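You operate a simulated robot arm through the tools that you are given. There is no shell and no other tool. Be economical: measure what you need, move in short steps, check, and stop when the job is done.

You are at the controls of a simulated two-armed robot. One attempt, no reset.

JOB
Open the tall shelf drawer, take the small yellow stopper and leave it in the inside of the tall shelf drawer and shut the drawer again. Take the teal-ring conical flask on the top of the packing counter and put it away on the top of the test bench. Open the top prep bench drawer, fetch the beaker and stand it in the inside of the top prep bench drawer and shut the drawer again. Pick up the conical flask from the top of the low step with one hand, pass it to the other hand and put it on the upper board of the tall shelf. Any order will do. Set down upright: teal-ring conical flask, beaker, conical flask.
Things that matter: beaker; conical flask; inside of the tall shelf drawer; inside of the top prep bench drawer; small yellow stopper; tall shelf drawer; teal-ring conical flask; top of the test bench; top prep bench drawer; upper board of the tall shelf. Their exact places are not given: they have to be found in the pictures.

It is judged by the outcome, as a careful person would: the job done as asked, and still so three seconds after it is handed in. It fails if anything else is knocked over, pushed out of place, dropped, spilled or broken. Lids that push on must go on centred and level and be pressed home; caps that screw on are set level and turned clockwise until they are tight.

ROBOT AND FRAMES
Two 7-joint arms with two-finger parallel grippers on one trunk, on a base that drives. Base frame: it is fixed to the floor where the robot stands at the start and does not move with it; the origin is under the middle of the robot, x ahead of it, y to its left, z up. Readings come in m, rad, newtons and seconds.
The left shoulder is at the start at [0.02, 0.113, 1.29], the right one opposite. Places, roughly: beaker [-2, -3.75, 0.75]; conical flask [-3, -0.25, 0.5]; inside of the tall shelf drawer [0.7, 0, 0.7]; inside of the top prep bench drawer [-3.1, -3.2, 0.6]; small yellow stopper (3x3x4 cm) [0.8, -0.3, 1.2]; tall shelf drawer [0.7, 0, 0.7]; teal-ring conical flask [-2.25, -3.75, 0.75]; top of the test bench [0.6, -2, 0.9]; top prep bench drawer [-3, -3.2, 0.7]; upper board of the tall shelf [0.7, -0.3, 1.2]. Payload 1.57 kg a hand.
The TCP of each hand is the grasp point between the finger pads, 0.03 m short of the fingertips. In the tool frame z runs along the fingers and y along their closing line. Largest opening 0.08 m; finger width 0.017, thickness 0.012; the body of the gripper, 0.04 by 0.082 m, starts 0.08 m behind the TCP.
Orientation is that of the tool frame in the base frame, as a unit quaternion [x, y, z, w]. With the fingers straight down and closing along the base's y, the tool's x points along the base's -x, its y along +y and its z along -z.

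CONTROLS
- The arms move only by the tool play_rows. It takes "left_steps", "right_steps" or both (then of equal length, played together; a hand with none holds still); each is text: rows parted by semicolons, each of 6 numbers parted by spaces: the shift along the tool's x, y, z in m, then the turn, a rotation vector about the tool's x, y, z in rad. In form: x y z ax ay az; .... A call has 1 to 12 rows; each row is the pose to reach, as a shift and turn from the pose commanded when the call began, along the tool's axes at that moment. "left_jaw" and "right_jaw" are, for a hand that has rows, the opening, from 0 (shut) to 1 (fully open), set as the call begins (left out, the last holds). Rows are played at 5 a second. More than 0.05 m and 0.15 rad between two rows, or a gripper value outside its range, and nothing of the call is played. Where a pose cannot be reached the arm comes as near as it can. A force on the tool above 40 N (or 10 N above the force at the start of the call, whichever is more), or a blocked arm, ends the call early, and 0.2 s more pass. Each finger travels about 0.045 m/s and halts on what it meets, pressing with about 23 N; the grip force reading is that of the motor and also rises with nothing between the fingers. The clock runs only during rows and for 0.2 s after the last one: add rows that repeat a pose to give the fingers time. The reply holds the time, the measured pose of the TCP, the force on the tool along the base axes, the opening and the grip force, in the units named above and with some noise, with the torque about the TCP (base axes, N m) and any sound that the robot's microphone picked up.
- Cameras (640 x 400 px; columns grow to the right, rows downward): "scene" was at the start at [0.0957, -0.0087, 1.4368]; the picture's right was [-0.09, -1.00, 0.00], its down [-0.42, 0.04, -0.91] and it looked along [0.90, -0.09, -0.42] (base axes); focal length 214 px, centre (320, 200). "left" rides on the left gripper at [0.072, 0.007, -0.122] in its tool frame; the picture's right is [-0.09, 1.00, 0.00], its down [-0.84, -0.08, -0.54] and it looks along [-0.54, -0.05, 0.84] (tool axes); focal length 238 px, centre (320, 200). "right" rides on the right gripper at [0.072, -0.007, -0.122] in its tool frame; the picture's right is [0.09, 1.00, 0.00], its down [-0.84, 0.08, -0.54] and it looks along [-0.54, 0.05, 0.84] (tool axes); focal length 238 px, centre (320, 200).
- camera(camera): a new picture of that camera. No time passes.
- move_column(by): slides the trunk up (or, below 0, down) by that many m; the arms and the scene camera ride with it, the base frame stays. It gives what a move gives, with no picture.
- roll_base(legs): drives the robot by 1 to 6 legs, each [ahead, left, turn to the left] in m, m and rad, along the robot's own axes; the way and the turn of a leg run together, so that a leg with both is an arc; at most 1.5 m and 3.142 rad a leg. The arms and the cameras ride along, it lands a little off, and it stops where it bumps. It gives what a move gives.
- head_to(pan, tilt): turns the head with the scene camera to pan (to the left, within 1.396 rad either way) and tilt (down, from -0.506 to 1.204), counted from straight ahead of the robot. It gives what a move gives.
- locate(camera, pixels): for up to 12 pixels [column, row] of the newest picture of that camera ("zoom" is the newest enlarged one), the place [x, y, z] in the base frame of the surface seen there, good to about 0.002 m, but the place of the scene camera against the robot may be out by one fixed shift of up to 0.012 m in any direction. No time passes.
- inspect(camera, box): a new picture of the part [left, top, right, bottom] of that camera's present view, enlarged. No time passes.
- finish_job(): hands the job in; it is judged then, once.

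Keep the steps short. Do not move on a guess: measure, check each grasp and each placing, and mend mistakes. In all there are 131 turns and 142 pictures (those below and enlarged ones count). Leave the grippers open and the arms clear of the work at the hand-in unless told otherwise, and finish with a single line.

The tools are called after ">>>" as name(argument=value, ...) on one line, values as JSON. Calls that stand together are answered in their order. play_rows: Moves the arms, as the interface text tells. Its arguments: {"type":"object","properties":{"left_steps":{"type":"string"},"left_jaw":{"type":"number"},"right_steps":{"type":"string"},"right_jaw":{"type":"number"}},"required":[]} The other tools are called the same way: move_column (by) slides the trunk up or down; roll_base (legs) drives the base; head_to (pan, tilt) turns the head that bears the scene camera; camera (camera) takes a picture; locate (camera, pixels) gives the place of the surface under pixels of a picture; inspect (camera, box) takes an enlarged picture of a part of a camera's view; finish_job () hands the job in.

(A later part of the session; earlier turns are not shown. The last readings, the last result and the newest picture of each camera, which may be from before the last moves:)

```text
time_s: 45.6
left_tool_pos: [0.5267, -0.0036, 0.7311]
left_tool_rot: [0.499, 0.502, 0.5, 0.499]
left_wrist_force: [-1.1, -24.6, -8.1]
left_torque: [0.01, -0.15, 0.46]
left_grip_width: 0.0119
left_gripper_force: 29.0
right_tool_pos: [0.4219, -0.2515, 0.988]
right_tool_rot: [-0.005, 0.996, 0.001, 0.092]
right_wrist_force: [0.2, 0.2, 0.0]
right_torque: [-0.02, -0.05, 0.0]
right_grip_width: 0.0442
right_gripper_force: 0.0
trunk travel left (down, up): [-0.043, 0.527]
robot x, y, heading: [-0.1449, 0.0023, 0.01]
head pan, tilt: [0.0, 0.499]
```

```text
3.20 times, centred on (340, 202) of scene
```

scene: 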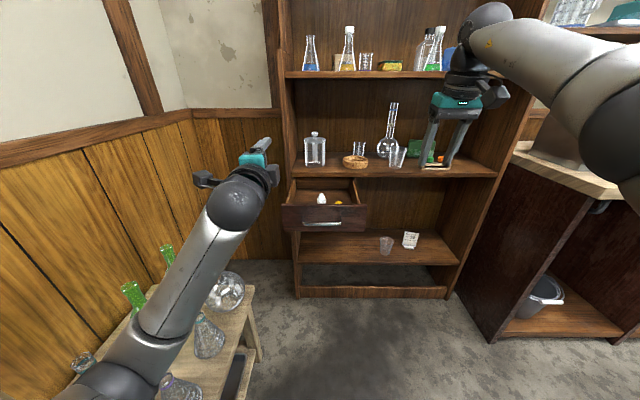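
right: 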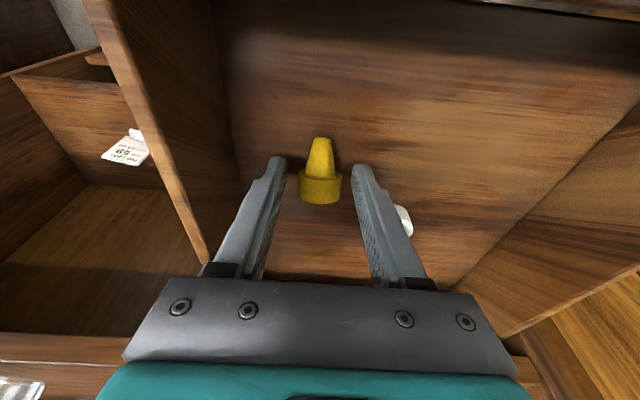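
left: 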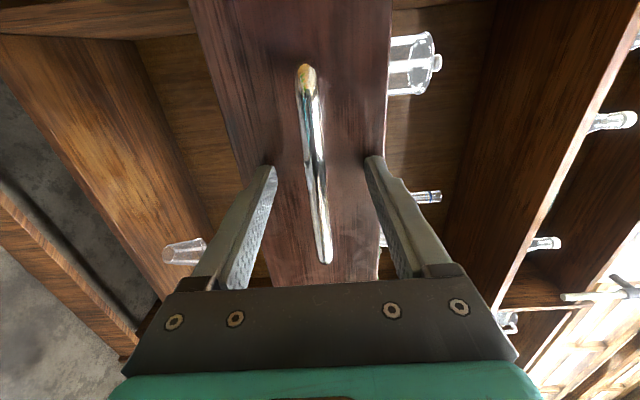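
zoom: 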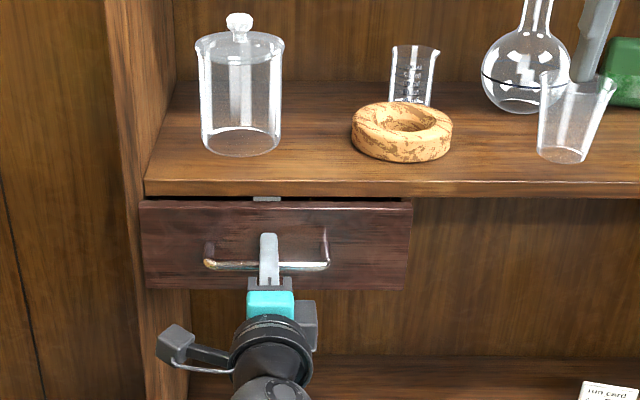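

Drawer is shut flush and the bar is back at its first place. Releasing and withdrawing the left hand, then backing away.

>>> play_rows(left_steps="0 0 0 0 0 0;0 0 0 0 0 0;0 0 0 0 0 0;0 0 -0.04 0 0 0;0 0 -0.08 0 0 0;0.02 0.03 -0.12 0 0 0;0.04 0.06 -0.14 0 0 0;0.06 0.1 -0.14 0 0 0;0.08 0.14 -0.14 0 0 0;0.1 0.18 -0.14 0 0 0;0.1 0.22 -0.14 0 0 0", left_jaw=0.75)

>>> roll_base(legs=[[-0.5, 0, 0]])

>>> head_to(pan=-1.0, tilt=0.35)

>>> camera(camera="scene")

>>> head_to(pan=0, tilt=0.5)

>>> camera(camera="scene")

```text
refused: row 6 steps farther than a row can; nothing moved
```

```text
time_s: 48.1
left_tool_pos: [0.1101, -0.0117, 0.7291]
left_tool_rot: [0.501, 0.502, 0.497, 0.5]
left_wrist_force: [0.1, 0.7, -0.2]
left_torque: [0.05, 0.03, 0.0]
left_grip_width: 0.0
left_gripper_force: 21.4
right_tool_pos: [0.0051, -0.2553, 0.985]
right_tool_rot: [-0.005, 0.996, 0.002, 0.09]
right_wrist_force: [-0.6, 0.4, -0.6]
right_torque: [0.0, 0.0, 0.02]
right_grip_width: 0.044
right_gripper_force: 0.1
trunk travel left (down, up): [-0.043, 0.527]
robot x, y, heading: [-0.5709, -0.0067, 0.009]
head pan, tilt: [0.0, 0.499]
stopped in leg 1: the robot was blocked; the commanded pose is now the measured one
```

```text
time_s: 49.3
left_tool_pos: [0.1083, -0.0104, 0.7272]
left_tool_rot: [0.501, 0.504, 0.495, 0.499]
left_wrist_force: [0.7, 0.0, -0.8]
left_torque: [-0.02, 0.01, 0.01]
left_grip_width: 0.0001
left_gripper_force: 21.2
right_tool_pos: [0.0049, -0.2555, 0.984]
right_tool_rot: [-0.005, 0.996, 0.002, 0.089]
right_wrist_force: [-0.3, 0.3, 0.3]
right_torque: [-0.04, -0.02, -0.03]
right_grip_width: 0.0438
right_gripper_force: 0.1
trunk travel left (down, up): [-0.043, 0.527]
robot x, y, heading: [-0.5671, -0.0042, 0.011]
head pan, tilt: [-1.0, 0.351]
```

```text
116 pictures are left
```

scene: 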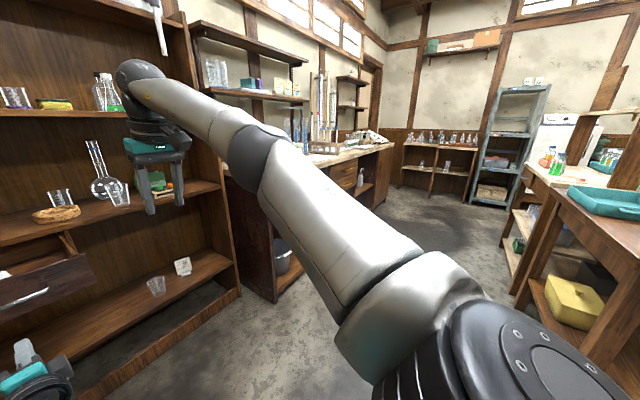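

```text
time_s: 50.6
left_tool_pos: [0.1091, -0.0102, 0.7267]
left_tool_rot: [0.501, 0.504, 0.496, 0.498]
left_wrist_force: [0.4, 1.0, -0.7]
left_torque: [0.01, -0.01, -0.01]
left_grip_width: 0.0
left_gripper_force: 21.3
right_tool_pos: [0.0055, -0.2552, 0.9849]
right_tool_rot: [-0.006, 0.996, 0.001, 0.088]
right_wrist_force: [-0.3, -0.4, 0.5]
right_torque: [0.02, 0.01, 0.0]
right_grip_width: 0.0439
right_gripper_force: 0.1
trunk travel left (down, up): [-0.043, 0.527]
robot x, y, heading: [-0.5729, 0.0001, 0.013]
head pan, tilt: [0.0, 0.499]
```

```text
115 pictures are left
```

scene: 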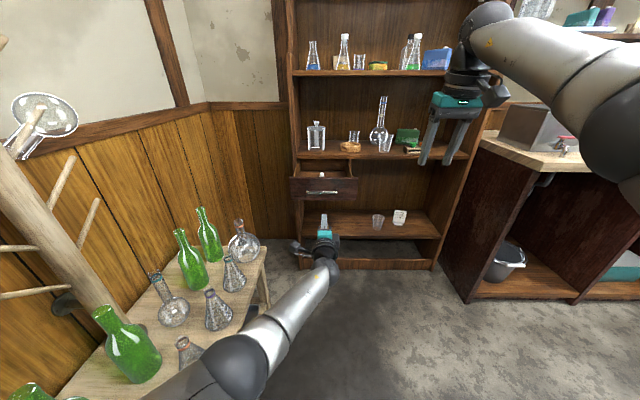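

My release was refused for step length, so the base pulled the drawer open again and the hand slipped off the bar. Nothing else looks disturbed. I'll look into the drawer and measure the handle.

>>> inspect(camera="scene", box=[270, 145, 400, 226])

>>> locate(camera="scene", pixels=[[322, 193], [308, 193], [336, 192], [322, 180]])

>>> camera(camera="left")

```text
4.92 times, centred on (335, 186) of scene
```

zoom: 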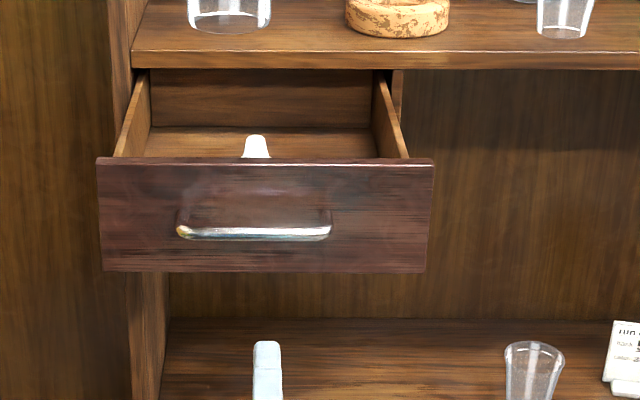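

```text
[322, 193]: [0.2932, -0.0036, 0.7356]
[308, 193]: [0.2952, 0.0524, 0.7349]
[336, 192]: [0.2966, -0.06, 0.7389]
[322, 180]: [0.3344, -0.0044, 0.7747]
```

```text
113 pictures are left
```

left: 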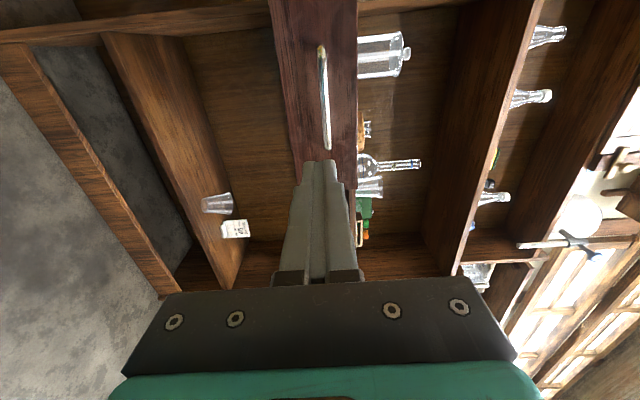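

The bar is now at x about 0.30. I'll open the left jaw and drive up to straddle it.

>>> play_rows(left_steps="0 0.003 0 0 0 0;0 0.003 0 0 0 0;0 0.003 0 0 0 0;0 0.003 0 0 0 0", left_jaw=0.75)

>>> roll_base(legs=[[0.192, 0, 0]])

>>> camera(camera="left")

```text
time_s: 51.6
left_tool_pos: [0.1103, -0.0108, 0.7305]
left_tool_rot: [0.502, 0.504, 0.496, 0.498]
left_wrist_force: [0.8, 0.3, -0.2]
left_torque: [-0.01, -0.02, 0.0]
left_grip_width: 0.0602
left_gripper_force: 0.1
right_tool_pos: [0.0061, -0.255, 0.9848]
right_tool_rot: [-0.005, 0.996, 0.002, 0.088]
right_wrist_force: [0.0, -0.7, -0.2]
right_torque: [0.0, -0.01, 0.01]
right_grip_width: 0.0441
right_gripper_force: 0.1
trunk travel left (down, up): [-0.043, 0.527]
robot x, y, heading: [-0.568, -0.0052, 0.01]
head pan, tilt: [0.0, 0.499]
```

```text
time_s: 53.2
left_tool_pos: [0.2954, -0.0075, 0.738]
left_tool_rot: [0.498, 0.501, 0.499, 0.502]
left_wrist_force: [0.5, -0.3, -0.1]
left_torque: [0.01, 0.02, -0.01]
left_grip_width: 0.06
left_gripper_force: 0.1
right_tool_pos: [0.1888, -0.2531, 0.9913]
right_tool_rot: [-0.005, 0.996, 0.001, 0.094]
right_wrist_force: [-0.2, 0.1, 0.0]
right_torque: [-0.03, -0.01, -0.03]
right_grip_width: 0.044
right_gripper_force: 0.1
trunk travel left (down, up): [-0.043, 0.527]
robot x, y, heading: [-0.3775, -0.0012, 0.012]
head pan, tilt: [0.0, 0.499]
```

```text
112 pictures are left
```

left: 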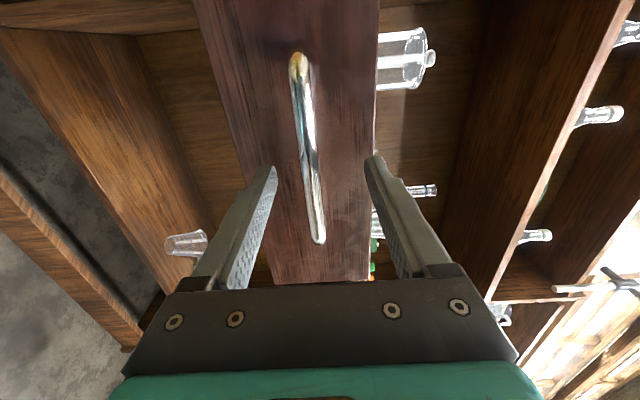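

Straddled. Nudge forward and close on the bar.

>>> play_rows(left_steps="0 -0.005 0.008 0 0 0;0 -0.005 0.008 0 0 0")

>>> play_rows(left_steps="0 0 0 0 0 0;0 0 0 0 0 0;0 0 0 0 0 0;0 0 0 0 0 0;0 0 0 0 0 0;0 0 0 0 0 0", left_jaw=0)

>>> roll_base(legs=[[0.225, 0, 0]])

>>> inspect(camera="scene", box=[240, 140, 440, 265])

```text
time_s: 53.8
left_tool_pos: [0.3019, -0.0076, 0.7318]
left_tool_rot: [0.498, 0.501, 0.499, 0.502]
left_wrist_force: [0.2, 0.0, 0.4]
left_torque: [-0.01, 0.0, -0.06]
left_grip_width: 0.0598
left_gripper_force: 0.2
right_tool_pos: [0.1888, -0.2535, 0.9916]
right_tool_rot: [-0.005, 0.996, 0.002, 0.094]
right_wrist_force: [-0.3, 0.7, -0.4]
right_torque: [0.03, 0.03, 0.0]
right_grip_width: 0.0444
right_gripper_force: 0.1
trunk travel left (down, up): [-0.043, 0.527]
robot x, y, heading: [-0.379, -0.0019, 0.014]
head pan, tilt: [0.0, 0.499]
```

```text
time_s: 55.2
left_tool_pos: [0.3032, -0.0061, 0.732]
left_tool_rot: [0.499, 0.501, 0.499, 0.501]
left_wrist_force: [1.2, 0.2, 2.1]
left_torque: [0.16, 0.01, 0.1]
left_grip_width: 0.0117
left_gripper_force: 29.0
right_tool_pos: [0.1884, -0.2538, 0.9905]
right_tool_rot: [-0.005, 0.996, 0.001, 0.094]
right_wrist_force: [-1.3, 0.8, 0.4]
right_torque: [0.01, -0.02, 0.0]
right_grip_width: 0.0441
right_gripper_force: 0.1
trunk travel left (down, up): [-0.043, 0.527]
robot x, y, heading: [-0.3786, -0.0009, 0.01]
head pan, tilt: [0.0, 0.499]
```

```text
time_s: 57.1
left_tool_pos: [0.5282, -0.0095, 0.7327]
left_tool_rot: [0.499, 0.499, 0.5, 0.502]
left_wrist_force: [-17.4, 2.8, 6.7]
left_torque: [0.16, -0.07, -0.19]
left_grip_width: 0.0118
left_gripper_force: 28.8
right_tool_pos: [0.4151, -0.2499, 0.9924]
right_tool_rot: [-0.005, 0.995, 0.001, 0.095]
right_wrist_force: [0.1, 0.1, -0.3]
right_torque: [-0.04, 0.0, -0.01]
right_grip_width: 0.0442
right_gripper_force: 0.0
trunk travel left (down, up): [-0.043, 0.527]
robot x, y, heading: [-0.1487, 0.0016, 0.011]
head pan, tilt: [0.0, 0.499]
stopped in leg 1: the force on the tool passed its limit at 71 N (the readings are from after the stop); the commanded pose is now the measured one
```

```text
3.20 times, centred on (340, 202) of scene
```

zoom: 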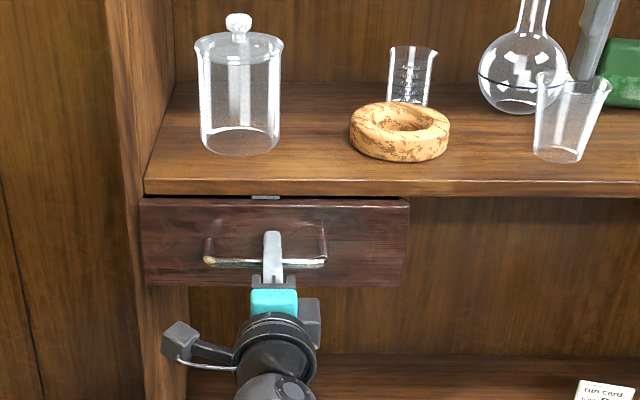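

Fully shut against its stop. Releasing now as a call of its own.

>>> play_rows(left_steps="0 0 0 0 0 0;0 0 0 0 0 0;0 0 0 0 0 0;0 0 -0.04 0 0 0;0 0 -0.08 0 0 0;0.02 0.02 -0.11 0 0 0;0.04 0.05 -0.13 0 0 0;0.06 0.085 -0.14 0 0 0;0.08 0.12 -0.14 0 0 0;0.1 0.16 -0.14 0 0 0;0.1 0.2 -0.14 0 0 0", left_jaw=0.75)

>>> camera(camera="scene")

```text
time_s: 59.5
left_tool_pos: [0.3871, 0.0897, 0.9302]
left_tool_rot: [0.501, 0.499, 0.498, 0.501]
left_wrist_force: [0.8, -0.8, 0.3]
left_torque: [0.0, 0.01, 0.0]
left_grip_width: 0.06
left_gripper_force: 0.0
right_tool_pos: [0.4179, -0.251, 0.9911]
right_tool_rot: [-0.005, 0.996, 0.001, 0.094]
right_wrist_force: [-0.7, 1.0, -0.3]
right_torque: [-0.03, 0.0, 0.02]
right_grip_width: 0.0442
right_gripper_force: 0.1
trunk travel left (down, up): [-0.043, 0.527]
robot x, y, heading: [-0.1486, 0.0031, 0.011]
head pan, tilt: [0.0, 0.499]
```

```text
110 pictures are left
```

scene: 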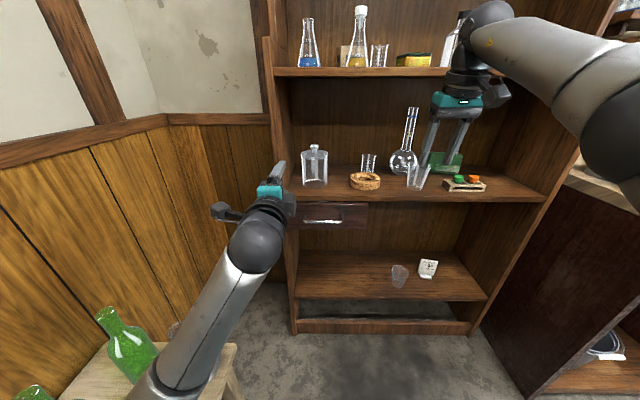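

Drawer shut. Backing off 0.6 m, then looking to both sides.

>>> roll_base(legs=[[-0.6, 0, 0]])

>>> play_rows(left_steps="0 0.04 -0.04 0 0 0;0 0.08 -0.08 0 0 0;0 0.1 -0.12 0 0 0;0 0.12 -0.16 0 0 0", right_steps="0.03 0 -0.03 0 0 0;0.06 0 -0.06 0 0 0;0.09 0 -0.06 0 0 0;0.12 0 -0.06 0 0 0")

>>> head_to(pan=-1.35, tilt=0.3)

>>> camera(camera="scene")

>>> head_to(pan=1.35, tilt=0.4)

>>> camera(camera="scene")

```text
time_s: 62.0
left_tool_pos: [-0.0262, 0.0845, 0.9243]
left_tool_rot: [0.501, 0.502, 0.497, 0.5]
left_wrist_force: [-0.4, 0.4, -0.3]
left_torque: [0.04, -0.02, -0.02]
left_grip_width: 0.0601
left_gripper_force: 0.0
right_tool_pos: [0.0048, -0.2577, 0.9856]
right_tool_rot: [-0.006, 0.996, 0.003, 0.088]
right_wrist_force: [0.5, 0.2, -0.5]
right_torque: [0.01, 0.03, 0.01]
right_grip_width: 0.0439
right_gripper_force: 0.1
trunk travel left (down, up): [-0.043, 0.527]
robot x, y, heading: [-0.5713, -0.0024, 0.011]
head pan, tilt: [0.0, 0.499]
stopped in leg 1: the robot was blocked; the commanded pose is now the measured one
```

```text
refused: row 1 steps farther than a row can; nothing moved
```

```text
time_s: 63.5
left_tool_pos: [-0.0262, 0.0858, 0.9229]
left_tool_rot: [0.501, 0.504, 0.496, 0.499]
left_wrist_force: [0.8, -0.8, -0.6]
left_torque: [0.01, -0.03, -0.02]
left_grip_width: 0.0599
left_gripper_force: 0.1
right_tool_pos: [0.0066, -0.2549, 0.9843]
right_tool_rot: [-0.007, 0.996, 0.002, 0.088]
right_wrist_force: [0.8, 0.3, -0.1]
right_torque: [0.0, -0.01, -0.03]
right_grip_width: 0.044
right_gripper_force: 0.1
trunk travel left (down, up): [-0.043, 0.527]
robot x, y, heading: [-0.5763, -0.0022, 0.014]
head pan, tilt: [-1.349, 0.3]
```

```text
109 pictures are left
```

scene: 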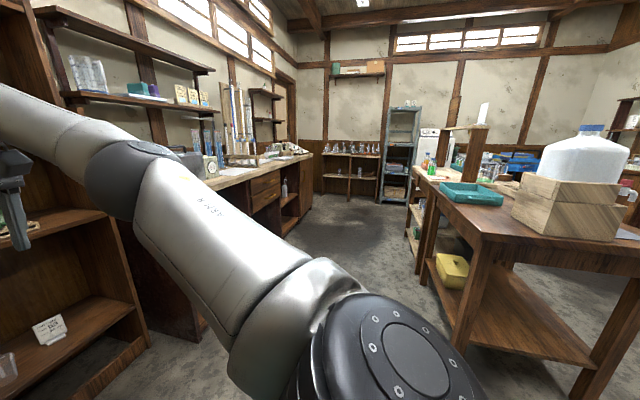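

```text
time_s: 65.9
left_tool_pos: [-0.0267, 0.0867, 0.9236]
left_tool_rot: [0.501, 0.504, 0.497, 0.498]
left_wrist_force: [0.6, 0.7, -0.1]
left_torque: [0.0, -0.02, 0.01]
left_grip_width: 0.0602
left_gripper_force: 0.0
right_tool_pos: [0.0071, -0.2556, 0.9837]
right_tool_rot: [-0.008, 0.996, 0.002, 0.089]
right_wrist_force: [-0.3, 0.3, -0.5]
right_torque: [0.01, 0.0, 0.0]
right_grip_width: 0.0439
right_gripper_force: 0.1
trunk travel left (down, up): [-0.043, 0.527]
robot x, y, heading: [-0.5751, -0.0056, 0.013]
head pan, tilt: [1.349, 0.4]
```

```text
108 pictures are left
```

scene: 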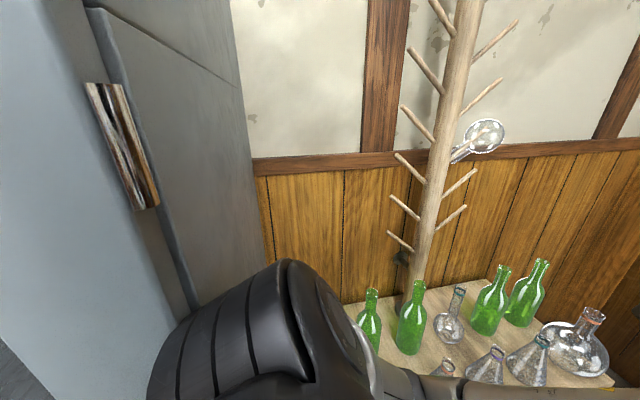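

Something behind stops the base at x -0.57 (a cabinet on the left, a table on the right). I'll look right again and measure the table and free floor.

>>> head_to(pan=-1.39, tilt=0.4)

>>> camera(camera="scene")

>>> locate(camera="scene", pixels=[[480, 210], [420, 170], [630, 230], [605, 365], [455, 320], [380, 260], [300, 230], [225, 180], [300, 170], [340, 140], [540, 340], [395, 165]])

```text
time_s: 68.3
left_tool_pos: [-0.0263, 0.0857, 0.9239]
left_tool_rot: [0.501, 0.503, 0.497, 0.498]
left_wrist_force: [0.7, 0.0, 0.8]
left_torque: [0.01, -0.01, -0.04]
left_grip_width: 0.06
left_gripper_force: 0.1
right_tool_pos: [0.0066, -0.2561, 0.9825]
right_tool_rot: [-0.007, 0.996, 0.002, 0.088]
right_wrist_force: [0.4, 0.3, 0.0]
right_torque: [0.0, 0.02, -0.04]
right_grip_width: 0.0441
right_gripper_force: 0.1
trunk travel left (down, up): [-0.043, 0.527]
robot x, y, heading: [-0.5757, -0.0037, 0.016]
head pan, tilt: [-1.389, 0.4]
```

```text
107 pictures are left
```

scene: 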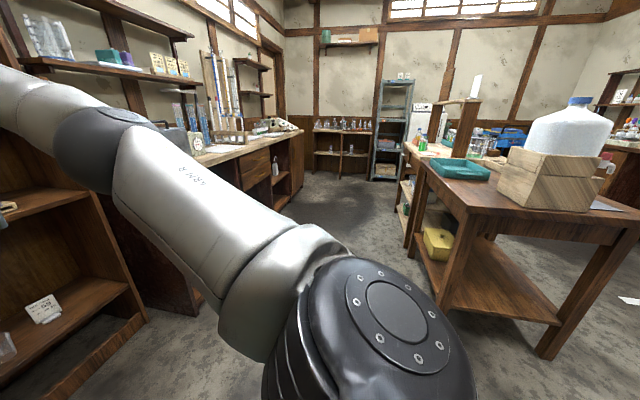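

```text
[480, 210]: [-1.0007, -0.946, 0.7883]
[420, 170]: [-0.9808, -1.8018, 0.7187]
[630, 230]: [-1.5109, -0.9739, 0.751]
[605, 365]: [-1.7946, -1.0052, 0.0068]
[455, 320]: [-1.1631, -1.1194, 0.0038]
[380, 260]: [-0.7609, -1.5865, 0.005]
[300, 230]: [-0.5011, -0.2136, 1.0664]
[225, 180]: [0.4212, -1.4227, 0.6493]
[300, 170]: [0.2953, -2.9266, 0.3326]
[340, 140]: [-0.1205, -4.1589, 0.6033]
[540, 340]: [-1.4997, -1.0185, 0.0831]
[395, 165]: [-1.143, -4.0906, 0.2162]
```

Free aisle lies along x about -0.5. I'll tuck both hands, move 0.12 m ahead, and turn right to look behind.

>>> play_rows(left_steps="0 0.02 -0.03 0 0 0;0 0.04 -0.06 0 0 0;0 0.06 -0.09 0 0 0;0 0.08 -0.12 0 0 0;0 0.1 -0.15 0 0 0", right_steps="0.03 0 -0.02 0 0 0;0.06 0 -0.04 0 0 0;0.09 0 -0.05 0 0 0;0.12 0 -0.05 0 0 0;0.12 0 -0.05 0 0 0")

>>> roll_base(legs=[[0.12, -0.1, 0], [0, 0, -1.57]])

>>> camera(camera="scene")

```text
time_s: 69.5
left_tool_pos: [-0.1391, 0.059, 1.0361]
left_tool_rot: [0.503, 0.502, 0.499, 0.496]
left_wrist_force: [-0.8, -0.9, -0.8]
left_torque: [0.0, 0.01, 0.01]
left_grip_width: 0.06
left_gripper_force: 0.0
left hand out of reach, approached as far as the arm can: row 4, 5
right_tool_pos: [-0.1233, -0.2626, 1.0112]
right_tool_rot: [-0.006, 0.996, 0.006, 0.09]
right_wrist_force: [0.5, -0.6, -0.2]
right_torque: [0.02, -0.01, -0.04]
right_grip_width: 0.044
right_gripper_force: 0.1
trunk travel left (down, up): [-0.043, 0.527]
robot x, y, heading: [-0.5719, -0.001, 0.015]
head pan, tilt: [-1.389, 0.4]
```

```text
time_s: 74.8
left_tool_pos: [-0.3945, -0.5264, 1.0413]
left_tool_rot: [0.706, -0.011, -0.014, 0.708]
left_wrist_force: [0.0, -1.2, -0.1]
left_torque: [-0.02, 0.01, -0.02]
left_grip_width: 0.0603
left_gripper_force: 0.0
right_tool_pos: [-0.7179, -0.5285, 1.0196]
right_tool_rot: [0.713, 0.695, -0.068, 0.067]
right_wrist_force: [-0.3, 0.5, 0.4]
right_torque: [0.03, -0.04, -0.01]
right_grip_width: 0.044
right_gripper_force: 0.0
trunk travel left (down, up): [-0.043, 0.527]
robot x, y, heading: [-0.4482, -0.1033, -1.588]
head pan, tilt: [-1.389, 0.4]
```

```text
106 pictures are left
```

scene: 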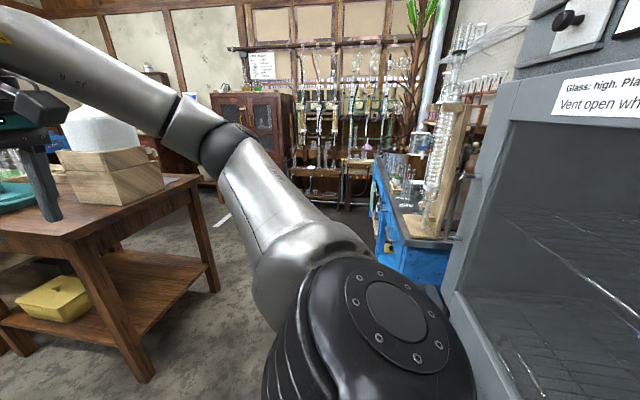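

Now I see back along -x: a passage between the table (left) and an oven and blue cart (right). Measuring its width.

>>> locate(camera="scene", pixels=[[145, 375], [215, 285], [195, 180], [440, 290], [500, 150], [380, 250], [380, 165], [300, 200], [340, 205], [230, 230], [440, 235], [215, 100]])

>>> head_to(pan=-1.39, tilt=0.9)

>>> camera(camera="scene")

```text
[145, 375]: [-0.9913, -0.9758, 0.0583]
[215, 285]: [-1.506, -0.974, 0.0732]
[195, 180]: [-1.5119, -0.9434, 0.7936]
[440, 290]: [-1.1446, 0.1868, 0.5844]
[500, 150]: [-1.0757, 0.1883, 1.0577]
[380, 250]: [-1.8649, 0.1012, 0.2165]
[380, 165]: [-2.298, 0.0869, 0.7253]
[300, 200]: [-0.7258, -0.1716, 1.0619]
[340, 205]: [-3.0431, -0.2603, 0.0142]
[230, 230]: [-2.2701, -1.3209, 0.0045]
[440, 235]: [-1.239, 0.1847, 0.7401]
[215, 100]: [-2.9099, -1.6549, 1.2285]
```

```text
time_s: 75.8
left_tool_pos: [-0.3948, -0.526, 1.0421]
left_tool_rot: [0.705, -0.011, -0.013, 0.709]
left_wrist_force: [-0.7, 0.8, 0.6]
left_torque: [0.0, -0.01, 0.0]
left_grip_width: 0.06
left_gripper_force: 0.1
right_tool_pos: [-0.7181, -0.529, 1.0191]
right_tool_rot: [0.713, 0.695, -0.068, 0.067]
right_wrist_force: [-0.4, 0.2, 0.0]
right_torque: [-0.02, -0.02, 0.02]
right_grip_width: 0.044
right_gripper_force: 0.1
trunk travel left (down, up): [-0.043, 0.527]
robot x, y, heading: [-0.4543, -0.1018, -1.589]
head pan, tilt: [-1.389, 0.901]
```

```text
105 pictures are left
```

scene: 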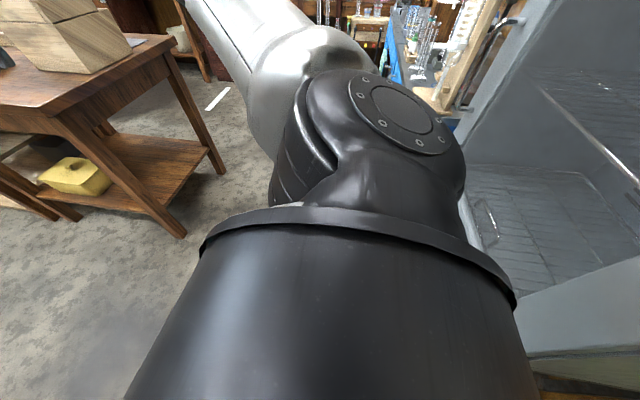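

The passage is about 1.1 m wide, between y 0.18 and -0.95. I'll go to y=-0.4, turn to face -x and take a look before driving through.

>>> roll_base(legs=[[0.29, 0, 0], [0, 0, -1.55]])

>>> head_to(pan=0, tilt=0.45)

>>> camera(camera="scene")

```text
time_s: 81.6
left_tool_pos: [-0.8838, -0.4458, 1.0418]
left_tool_rot: [-0.488, 0.509, 0.513, -0.488]
left_wrist_force: [0.3, -0.2, -0.7]
left_torque: [-0.03, 0.02, 0.02]
left_grip_width: 0.0602
left_gripper_force: 0.0
right_tool_pos: [-0.8834, -0.1217, 1.0192]
right_tool_rot: [0.995, -0.016, -0.096, 0.0]
right_wrist_force: [-0.1, 0.0, 0.5]
right_torque: [-0.01, -0.01, 0.0]
right_grip_width: 0.044
right_gripper_force: 0.0
trunk travel left (down, up): [-0.043, 0.527]
robot x, y, heading: [-0.4624, -0.3946, 3.113]
head pan, tilt: [-1.389, 0.901]
```

```text
time_s: 83.2
left_tool_pos: [-0.8836, -0.4461, 1.0415]
left_tool_rot: [-0.488, 0.509, 0.513, -0.489]
left_wrist_force: [0.0, -0.3, -0.6]
left_torque: [0.0, -0.01, -0.02]
left_grip_width: 0.0601
left_gripper_force: 0.0
right_tool_pos: [-0.8827, -0.1231, 1.0198]
right_tool_rot: [0.995, -0.016, -0.096, -0.001]
right_wrist_force: [0.7, 1.1, 0.4]
right_torque: [0.0, -0.02, 0.0]
right_grip_width: 0.044
right_gripper_force: 0.1
trunk travel left (down, up): [-0.043, 0.527]
robot x, y, heading: [-0.4581, -0.3951, 3.108]
head pan, tilt: [0.0, 0.45]
```

```text
104 pictures are left
```

scene: 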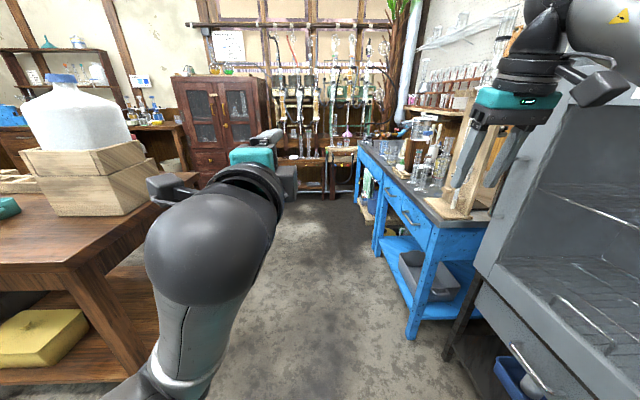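

Clear passage. Measuring the far end (low step area) and the edges on both sides.

>>> inspect(camera="scene", box=[230, 90, 450, 228])

>>> locate(camera="scene", pixels=[[300, 158], [343, 152], [345, 195], [375, 225], [440, 215], [150, 190], [190, 175], [500, 240], [312, 195], [280, 190], [480, 215], [410, 335]])

```text
2.90 times, centred on (340, 159) of scene
```

zoom: 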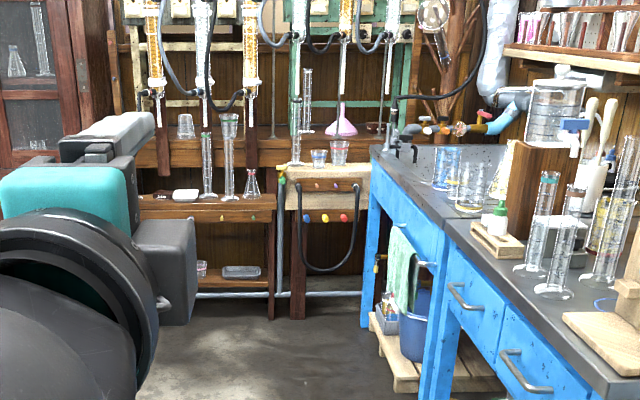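

```text
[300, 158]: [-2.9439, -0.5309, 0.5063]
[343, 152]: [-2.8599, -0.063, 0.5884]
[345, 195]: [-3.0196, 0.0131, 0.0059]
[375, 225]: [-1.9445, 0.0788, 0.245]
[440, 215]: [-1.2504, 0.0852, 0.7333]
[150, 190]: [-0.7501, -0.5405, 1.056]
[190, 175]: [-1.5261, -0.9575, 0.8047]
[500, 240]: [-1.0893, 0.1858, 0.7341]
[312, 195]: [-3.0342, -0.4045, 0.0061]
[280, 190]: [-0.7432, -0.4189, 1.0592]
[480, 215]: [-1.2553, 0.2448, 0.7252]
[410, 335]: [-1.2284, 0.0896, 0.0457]
```

The low step is at x about -2.9, z 0.5, with the small conical flask at about (317,154) beside two cylinders. Driving down the passage.

>>> roll_base(legs=[[0.8, 0.09, 0.03], [0.75, 0, 0]])

>>> camera(camera="scene")

```text
time_s: 91.1
left_tool_pos: [-2.4354, -0.4916, 1.0417]
left_tool_rot: [-0.486, 0.512, 0.516, -0.485]
left_wrist_force: [0.2, -0.5, -0.2]
left_torque: [-0.01, 0.0, -0.02]
left_grip_width: 0.0601
left_gripper_force: 0.0
right_tool_pos: [-2.4309, -0.1681, 1.0191]
right_tool_rot: [0.995, -0.022, -0.096, -0.001]
right_wrist_force: [0.9, 0.5, 0.3]
right_torque: [-0.01, 0.0, -0.02]
right_grip_width: 0.0441
right_gripper_force: 0.0
trunk travel left (down, up): [-0.043, 0.527]
robot x, y, heading: [-2.0077, -0.4434, 3.095]
head pan, tilt: [0.0, 0.45]
```

```text
102 pictures are left
```

scene: 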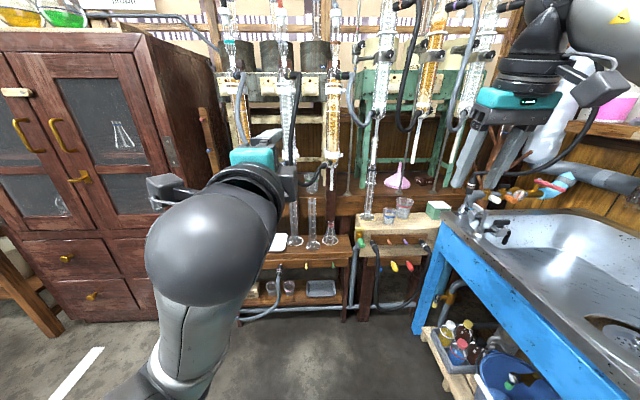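

>>> inspect(camera="scene", box=[240, 170, 440, 295])

>>> locate(camera="zoom", pixels=[[290, 215], [290, 180], [290, 240], [275, 238], [305, 238], [235, 230], [180, 230], [330, 255], [320, 230], [290, 130], [390, 180], [200, 255]])

```text
3.20 times, centred on (340, 232) of scene
```

zoom: 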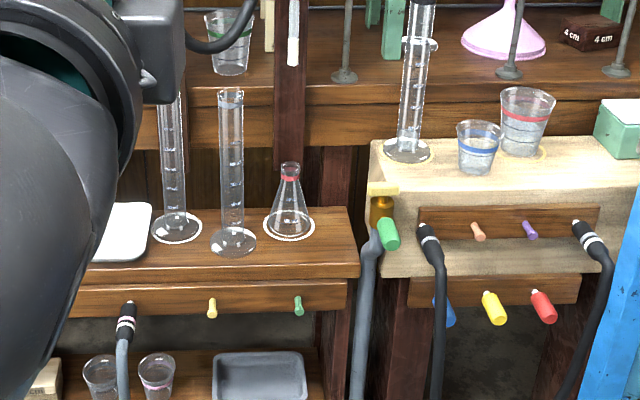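

```text
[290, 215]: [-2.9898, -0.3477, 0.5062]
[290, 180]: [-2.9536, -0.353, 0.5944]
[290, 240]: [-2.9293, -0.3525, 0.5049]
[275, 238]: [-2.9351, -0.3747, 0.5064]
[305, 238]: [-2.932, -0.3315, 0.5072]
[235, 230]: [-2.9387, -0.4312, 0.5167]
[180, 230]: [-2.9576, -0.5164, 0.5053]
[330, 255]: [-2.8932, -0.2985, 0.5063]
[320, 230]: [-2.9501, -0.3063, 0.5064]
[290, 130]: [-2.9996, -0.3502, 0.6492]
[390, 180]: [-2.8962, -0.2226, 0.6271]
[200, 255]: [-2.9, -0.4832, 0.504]
```

The flask with the red ring stands at (-2.965,-0.352), base at z 0.507, ring at z 0.595. Bringing the right hand low and nearly level (20° down) before going closer, and checking where the hanging burettes are.

>>> locate(camera="scene", pixels=[[333, 110], [243, 75], [335, 180], [372, 170], [285, 130], [330, 60]])

>>> move_column(by=-0.04)

>>> play_rows(right_steps="-0.001 0.0197 0.03 0 -0.115 0;-0.003 0.039 0.06 0 -0.231 0;-0.004 0.059 0.09 0 -0.347 0;-0.005 0.079 0.12 0 -0.462 0;-0.006 0.098 0.15 0 -0.578 0;-0.008 0.118 0.18 0 -0.693 0;-0.009 0.138 0.21 0 -0.809 0;-0.01 0.157 0.24 0 -0.924 0;-0.0116 0.177 0.27 0 -1.04 0;-0.0116 0.177 0.27 0 -1.04 0", right_jaw=0.8)

>>> camera(camera="scene")

>>> camera(camera="right")

```text
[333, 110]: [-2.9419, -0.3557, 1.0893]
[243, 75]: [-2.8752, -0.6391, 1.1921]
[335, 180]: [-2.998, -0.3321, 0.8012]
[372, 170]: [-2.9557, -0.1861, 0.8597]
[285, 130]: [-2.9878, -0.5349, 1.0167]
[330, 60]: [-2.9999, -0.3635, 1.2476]
```

```text
time_s: 92.0
left_tool_pos: [-2.4345, -0.4918, 1.0023]
left_tool_rot: [-0.487, 0.511, 0.515, -0.486]
left_wrist_force: [-0.8, 0.3, 0.7]
left_torque: [-0.03, 0.02, -0.04]
left_grip_width: 0.06
left_gripper_force: 0.0
right_tool_pos: [-2.4316, -0.1674, 0.9788]
right_tool_rot: [0.995, -0.022, -0.096, -0.002]
right_wrist_force: [0.0, -0.8, 0.5]
right_torque: [-0.01, -0.04, 0.0]
right_grip_width: 0.0442
right_gripper_force: 0.0
trunk travel left (down, up): [-0.003, 0.567]
robot x, y, heading: [-2.009, -0.4409, 3.101]
head pan, tilt: [0.0, 0.45]
```

```text
time_s: 94.2
left_tool_pos: [-2.4352, -0.49, 1.0005]
left_tool_rot: [-0.486, 0.513, 0.516, -0.485]
left_wrist_force: [-0.4, 0.3, 0.4]
left_torque: [0.03, -0.03, 0.04]
left_grip_width: 0.0599
left_gripper_force: 0.1
right_tool_pos: [-2.5041, -0.3654, 0.7334]
right_tool_rot: [0.817, -0.022, -0.576, -0.015]
right_wrist_force: [-0.3, 0.4, -0.9]
right_torque: [-0.04, 0.04, 0.05]
right_grip_width: 0.0642
right_gripper_force: 0.1
right hand out of reach, approached as far as the arm can: row 8, 9, 10
trunk travel left (down, up): [-0.003, 0.567]
robot x, y, heading: [-2.0099, -0.4432, 3.101]
head pan, tilt: [0.0, 0.45]
```

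```text
100 pictures are left
```

scene: 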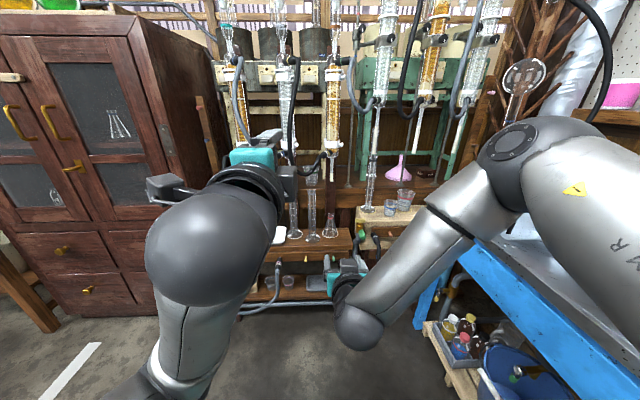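

```text
99 pictures are left
```

right: 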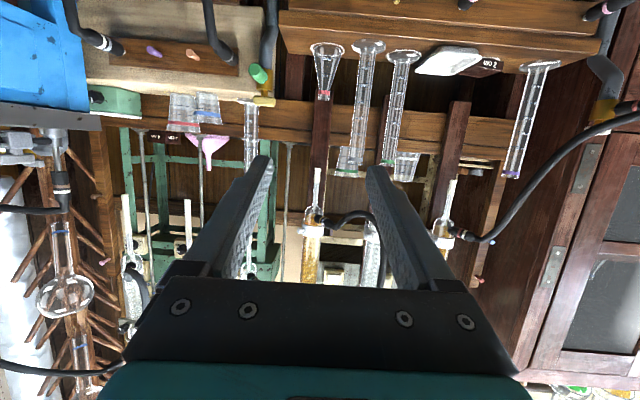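

Good view: the flask (upside down) is at (326,65), with cylinders beside it. Measuring it with the wrist camera.

>>> inspect(camera="right", box=[270, 20, 430, 120])

>>> locate(camera="zoom", pixels=[[225, 100], [225, 285], [225, 270], [190, 125], [260, 125], [225, 220], [390, 250], [360, 110], [220, 300], [230, 180]])

```text
4.00 times, centred on (350, 70) of right
```

zoom: 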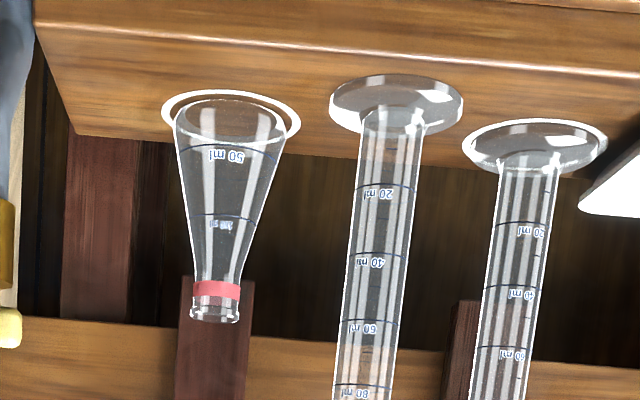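

```text
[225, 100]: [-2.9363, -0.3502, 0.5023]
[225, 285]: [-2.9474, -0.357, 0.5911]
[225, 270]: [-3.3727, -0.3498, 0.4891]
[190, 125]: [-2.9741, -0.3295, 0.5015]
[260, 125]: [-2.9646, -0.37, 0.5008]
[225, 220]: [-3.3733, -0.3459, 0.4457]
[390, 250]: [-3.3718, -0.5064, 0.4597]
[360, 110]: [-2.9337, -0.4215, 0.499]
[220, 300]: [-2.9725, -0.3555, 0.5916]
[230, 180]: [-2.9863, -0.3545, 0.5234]
```

The flask is only about 0.10 m tall with a short neck (ring z 0.591). Plan: the right hand takes the cone low (z about 0.535) and the left later takes the neck. I'll check the step's front edge, then drive 0.34 m closer.

>>> locate(camera="zoom", pixels=[[340, 45], [240, 30], [340, 30], [420, 60]])

>>> roll_base(legs=[[0.34, 0, 0]])

>>> camera(camera="right")

>>> camera(camera="scene")

```text
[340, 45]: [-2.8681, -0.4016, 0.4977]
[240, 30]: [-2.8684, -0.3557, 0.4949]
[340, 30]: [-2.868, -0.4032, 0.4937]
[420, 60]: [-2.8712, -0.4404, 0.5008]
```

```text
time_s: 96.4
left_tool_pos: [-2.7859, -0.4785, 1.0018]
left_tool_rot: [-0.487, 0.51, 0.515, -0.488]
left_wrist_force: [0.3, 0.4, 1.1]
left_torque: [-0.01, 0.01, 0.02]
left_grip_width: 0.06
left_gripper_force: 0.0
right_tool_pos: [-2.8534, -0.3537, 0.733]
right_tool_rot: [0.818, -0.019, -0.574, -0.014]
right_wrist_force: [-0.3, -0.6, 0.1]
right_torque: [-0.01, -0.01, -0.04]
right_grip_width: 0.064
right_gripper_force: 0.0
trunk travel left (down, up): [-0.003, 0.567]
robot x, y, heading: [-2.3556, -0.4284, 3.101]
head pan, tilt: [0.0, 0.45]
```

```text
97 pictures are left
```

right: 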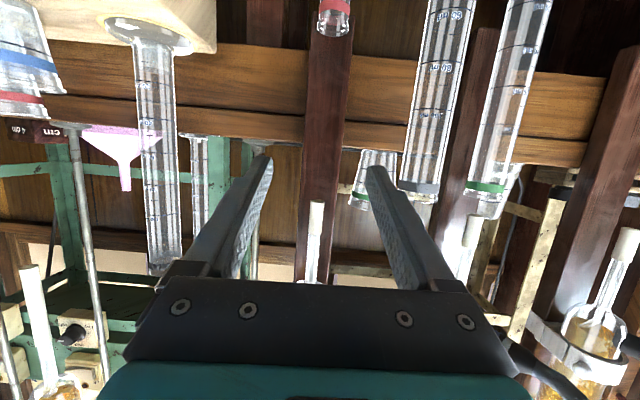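

```text
96 pictures are left
```

scene: 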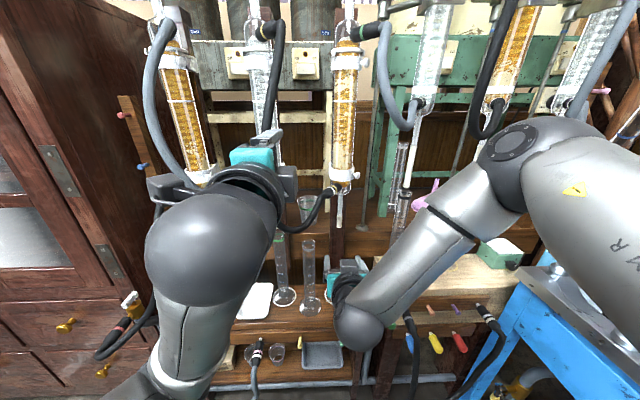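

Lowering the right hand in front of the step to grasp height before the approach.

>>> play_rows(right_steps="0.037 0 0.013 0 0 0;0.074 0 0.026 0 0 0;0.111 0 0.0395 0 0 0;0.148 0 0.053 0 0 0;0.185 0.001 0.066 0 0 0;0.185 0.001 0.066 0 0 0", right_jaw=0.74)

>>> camera(camera="right")

```text
time_s: 97.8
left_tool_pos: [-2.7857, -0.4783, 1.0014]
left_tool_rot: [-0.487, 0.511, 0.515, -0.487]
left_wrist_force: [0.5, 0.1, -0.8]
left_torque: [0.01, 0.02, 0.01]
left_grip_width: 0.0601
left_gripper_force: 0.1
right_tool_pos: [-2.8572, -0.4212, 0.5839]
right_tool_rot: [0.826, -0.033, -0.561, -0.033]
right_wrist_force: [-0.6, 0.2, 0.7]
right_torque: [-0.03, 0.0, 0.02]
right_grip_width: 0.0595
right_gripper_force: 0.0
right hand out of reach, approached as far as the arm can: row 1, 2, 3, 4, 5, 6
trunk travel left (down, up): [-0.003, 0.567]
robot x, y, heading: [-2.3566, -0.4307, 3.106]
head pan, tilt: [0.0, 0.45]
```

```text
95 pictures are left
```

right: 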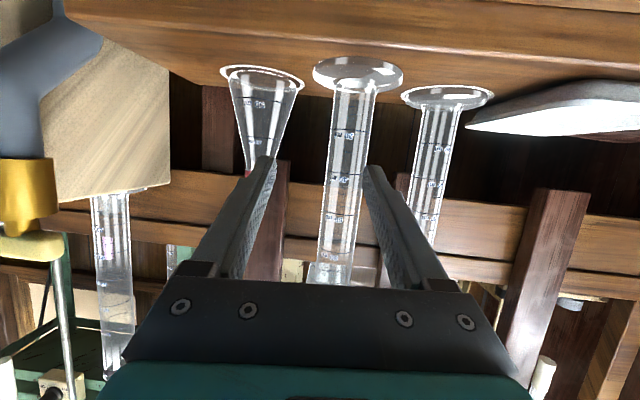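

The arm could not get that low folded so close, and drifted sideways without touching anything. Backing the base 0.1 m so the arm is straighter, then moving the hand back in line with a 30° pitch.

>>> roll_base(legs=[[-0.1, 0, 0]])

>>> play_rows(right_steps="0 -0.02 0.0 0 0.06 0;0 -0.04 0.0 0 0.12 0;0 -0.067 0.02 0 0.17 0;0 -0.067 0.04 0 0.17 0;0 -0.067 0.04 0 0.17 0")

>>> camera(camera="right")

```text
time_s: 99.0
left_tool_pos: [-2.6887, -0.484, 1.0013]
left_tool_rot: [-0.488, 0.51, 0.514, -0.487]
left_wrist_force: [-0.2, -0.9, -0.2]
left_torque: [0.03, 0.0, -0.01]
left_grip_width: 0.0598
left_gripper_force: 0.1
right_tool_pos: [-2.7609, -0.4264, 0.5846]
right_tool_rot: [0.826, -0.031, -0.561, -0.031]
right_wrist_force: [0.6, -0.5, 0.0]
right_torque: [-0.01, -0.01, 0.01]
right_grip_width: 0.0592
right_gripper_force: 0.0
trunk travel left (down, up): [-0.003, 0.567]
robot x, y, heading: [-2.2621, -0.4285, 3.106]
head pan, tilt: [0.0, 0.45]
```

```text
time_s: 100.2
left_tool_pos: [-2.689, -0.4836, 1.0023]
left_tool_rot: [-0.487, 0.511, 0.514, -0.487]
left_wrist_force: [-0.1, 1.1, 1.1]
left_torque: [-0.02, 0.03, 0.0]
left_grip_width: 0.0599
left_gripper_force: 0.1
right_tool_pos: [-2.7913, -0.3565, 0.5706]
right_tool_rot: [0.872, -0.034, -0.487, -0.031]
right_wrist_force: [0.3, 0.5, -0.2]
right_torque: [0.03, -0.02, 0.05]
right_grip_width: 0.0592
right_gripper_force: 0.2
trunk travel left (down, up): [-0.003, 0.567]
robot x, y, heading: [-2.2632, -0.4337, 3.102]
head pan, tilt: [0.0, 0.45]
```

```text
94 pictures are left
```

right: 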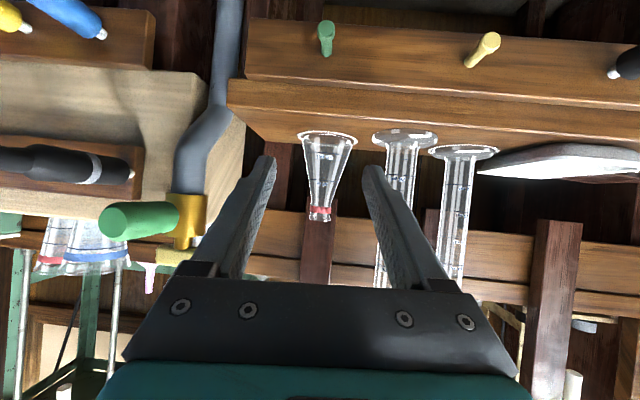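

Good alignment now. Re-measuring the flask from here.

>>> locate(camera="right", pixels=[[320, 212], [316, 218], [327, 137], [303, 138], [352, 140], [327, 131], [380, 140], [320, 206], [388, 175], [190, 215]])

```text
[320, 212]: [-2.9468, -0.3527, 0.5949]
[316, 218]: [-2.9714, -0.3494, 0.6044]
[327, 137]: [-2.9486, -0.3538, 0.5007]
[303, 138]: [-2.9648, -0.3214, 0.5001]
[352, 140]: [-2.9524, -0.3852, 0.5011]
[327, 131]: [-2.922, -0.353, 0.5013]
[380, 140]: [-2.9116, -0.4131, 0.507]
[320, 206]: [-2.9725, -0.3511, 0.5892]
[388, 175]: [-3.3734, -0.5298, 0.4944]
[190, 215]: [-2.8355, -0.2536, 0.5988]
```

Flask axis at (-2.96,-0.353). Advancing in a straight line to (-2.958,-0.353,0.537), stopping before closing.

>>> play_rows(right_steps="-0.0148 0.003 0.04 0 0 0;-0.0295 0.006 0.08 0 0 0;-0.0443 0.009 0.12 0 0 0;-0.052 0.0107 0.14 0 0 0;-0.052 0.0107 0.14 0 0 0")

>>> camera(camera="right")

```text
time_s: 101.4
left_tool_pos: [-2.6896, -0.4832, 1.002]
left_tool_rot: [-0.488, 0.511, 0.513, -0.488]
left_wrist_force: [-0.4, -0.6, 0.6]
left_torque: [0.02, -0.02, 0.01]
left_grip_width: 0.0601
left_gripper_force: 0.0
right_tool_pos: [-2.9224, -0.3543, 0.5504]
right_tool_rot: [0.871, -0.034, -0.489, -0.028]
right_wrist_force: [0.4, 0.2, 0.6]
right_torque: [-0.02, -0.02, 0.0]
right_grip_width: 0.0591
right_gripper_force: 0.0
right hand out of reach, approached as far as the arm can: row 4, 5
trunk travel left (down, up): [-0.003, 0.567]
robot x, y, heading: [-2.2638, -0.431, 3.105]
head pan, tilt: [0.0, 0.45]
```

```text
93 pictures are left
```

right: 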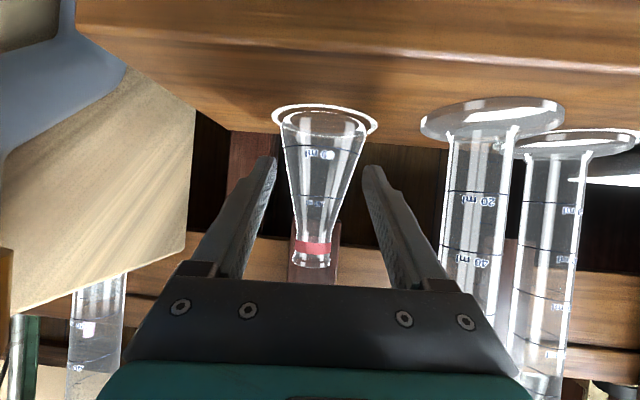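

The arm is at its reach, so I'll use the base for the last 0.04 m and then lower the hand a little.

>>> roll_base(legs=[[0.038, 0, 0]])

>>> play_rows(right_steps="0.005 0 0.003 0 0 0;0.01 0 0.006 0 0 0;0.01 0 0.006 0 0 0")

>>> camera(camera="right")

```text
time_s: 102.2
left_tool_pos: [-2.7261, -0.4805, 1.0019]
left_tool_rot: [-0.488, 0.509, 0.514, -0.489]
left_wrist_force: [-0.4, -0.3, -0.3]
left_torque: [0.0, 0.02, 0.0]
left_grip_width: 0.0599
left_gripper_force: 0.1
right_tool_pos: [-2.9584, -0.3543, 0.551]
right_tool_rot: [0.871, -0.033, -0.489, -0.028]
right_wrist_force: [-0.6, -1.1, -0.2]
right_torque: [-0.01, 0.0, -0.01]
right_grip_width: 0.0593
right_gripper_force: 0.0
trunk travel left (down, up): [-0.003, 0.567]
robot x, y, heading: [-2.3, -0.4299, 3.103]
head pan, tilt: [0.0, 0.45]
```

```text
time_s: 103.0
left_tool_pos: [-2.7252, -0.4816, 1.0012]
left_tool_rot: [-0.487, 0.51, 0.514, -0.487]
left_wrist_force: [0.2, 0.6, 0.6]
left_torque: [-0.03, -0.03, 0.03]
left_grip_width: 0.0601
left_gripper_force: 0.1
right_tool_pos: [-2.9564, -0.35, 0.5424]
right_tool_rot: [0.87, -0.034, -0.49, -0.029]
right_wrist_force: [0.5, 0.0, -0.4]
right_torque: [0.0, 0.0, 0.0]
right_grip_width: 0.0593
right_gripper_force: 0.1
right hand out of reach, approached as far as the arm can: row 2, 3
trunk travel left (down, up): [-0.003, 0.567]
robot x, y, heading: [-2.2979, -0.4311, 3.103]
head pan, tilt: [0.0, 0.45]
```

```text
92 pictures are left
```

right: 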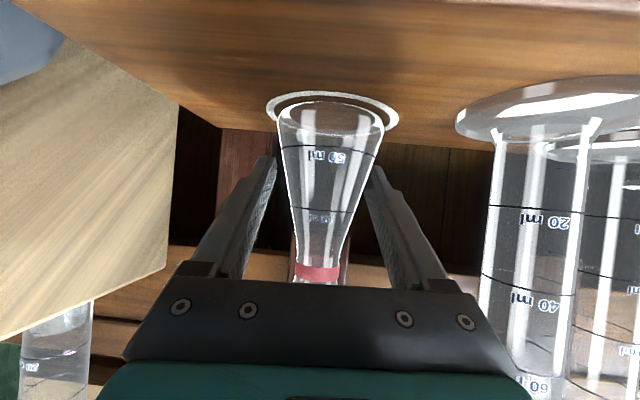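

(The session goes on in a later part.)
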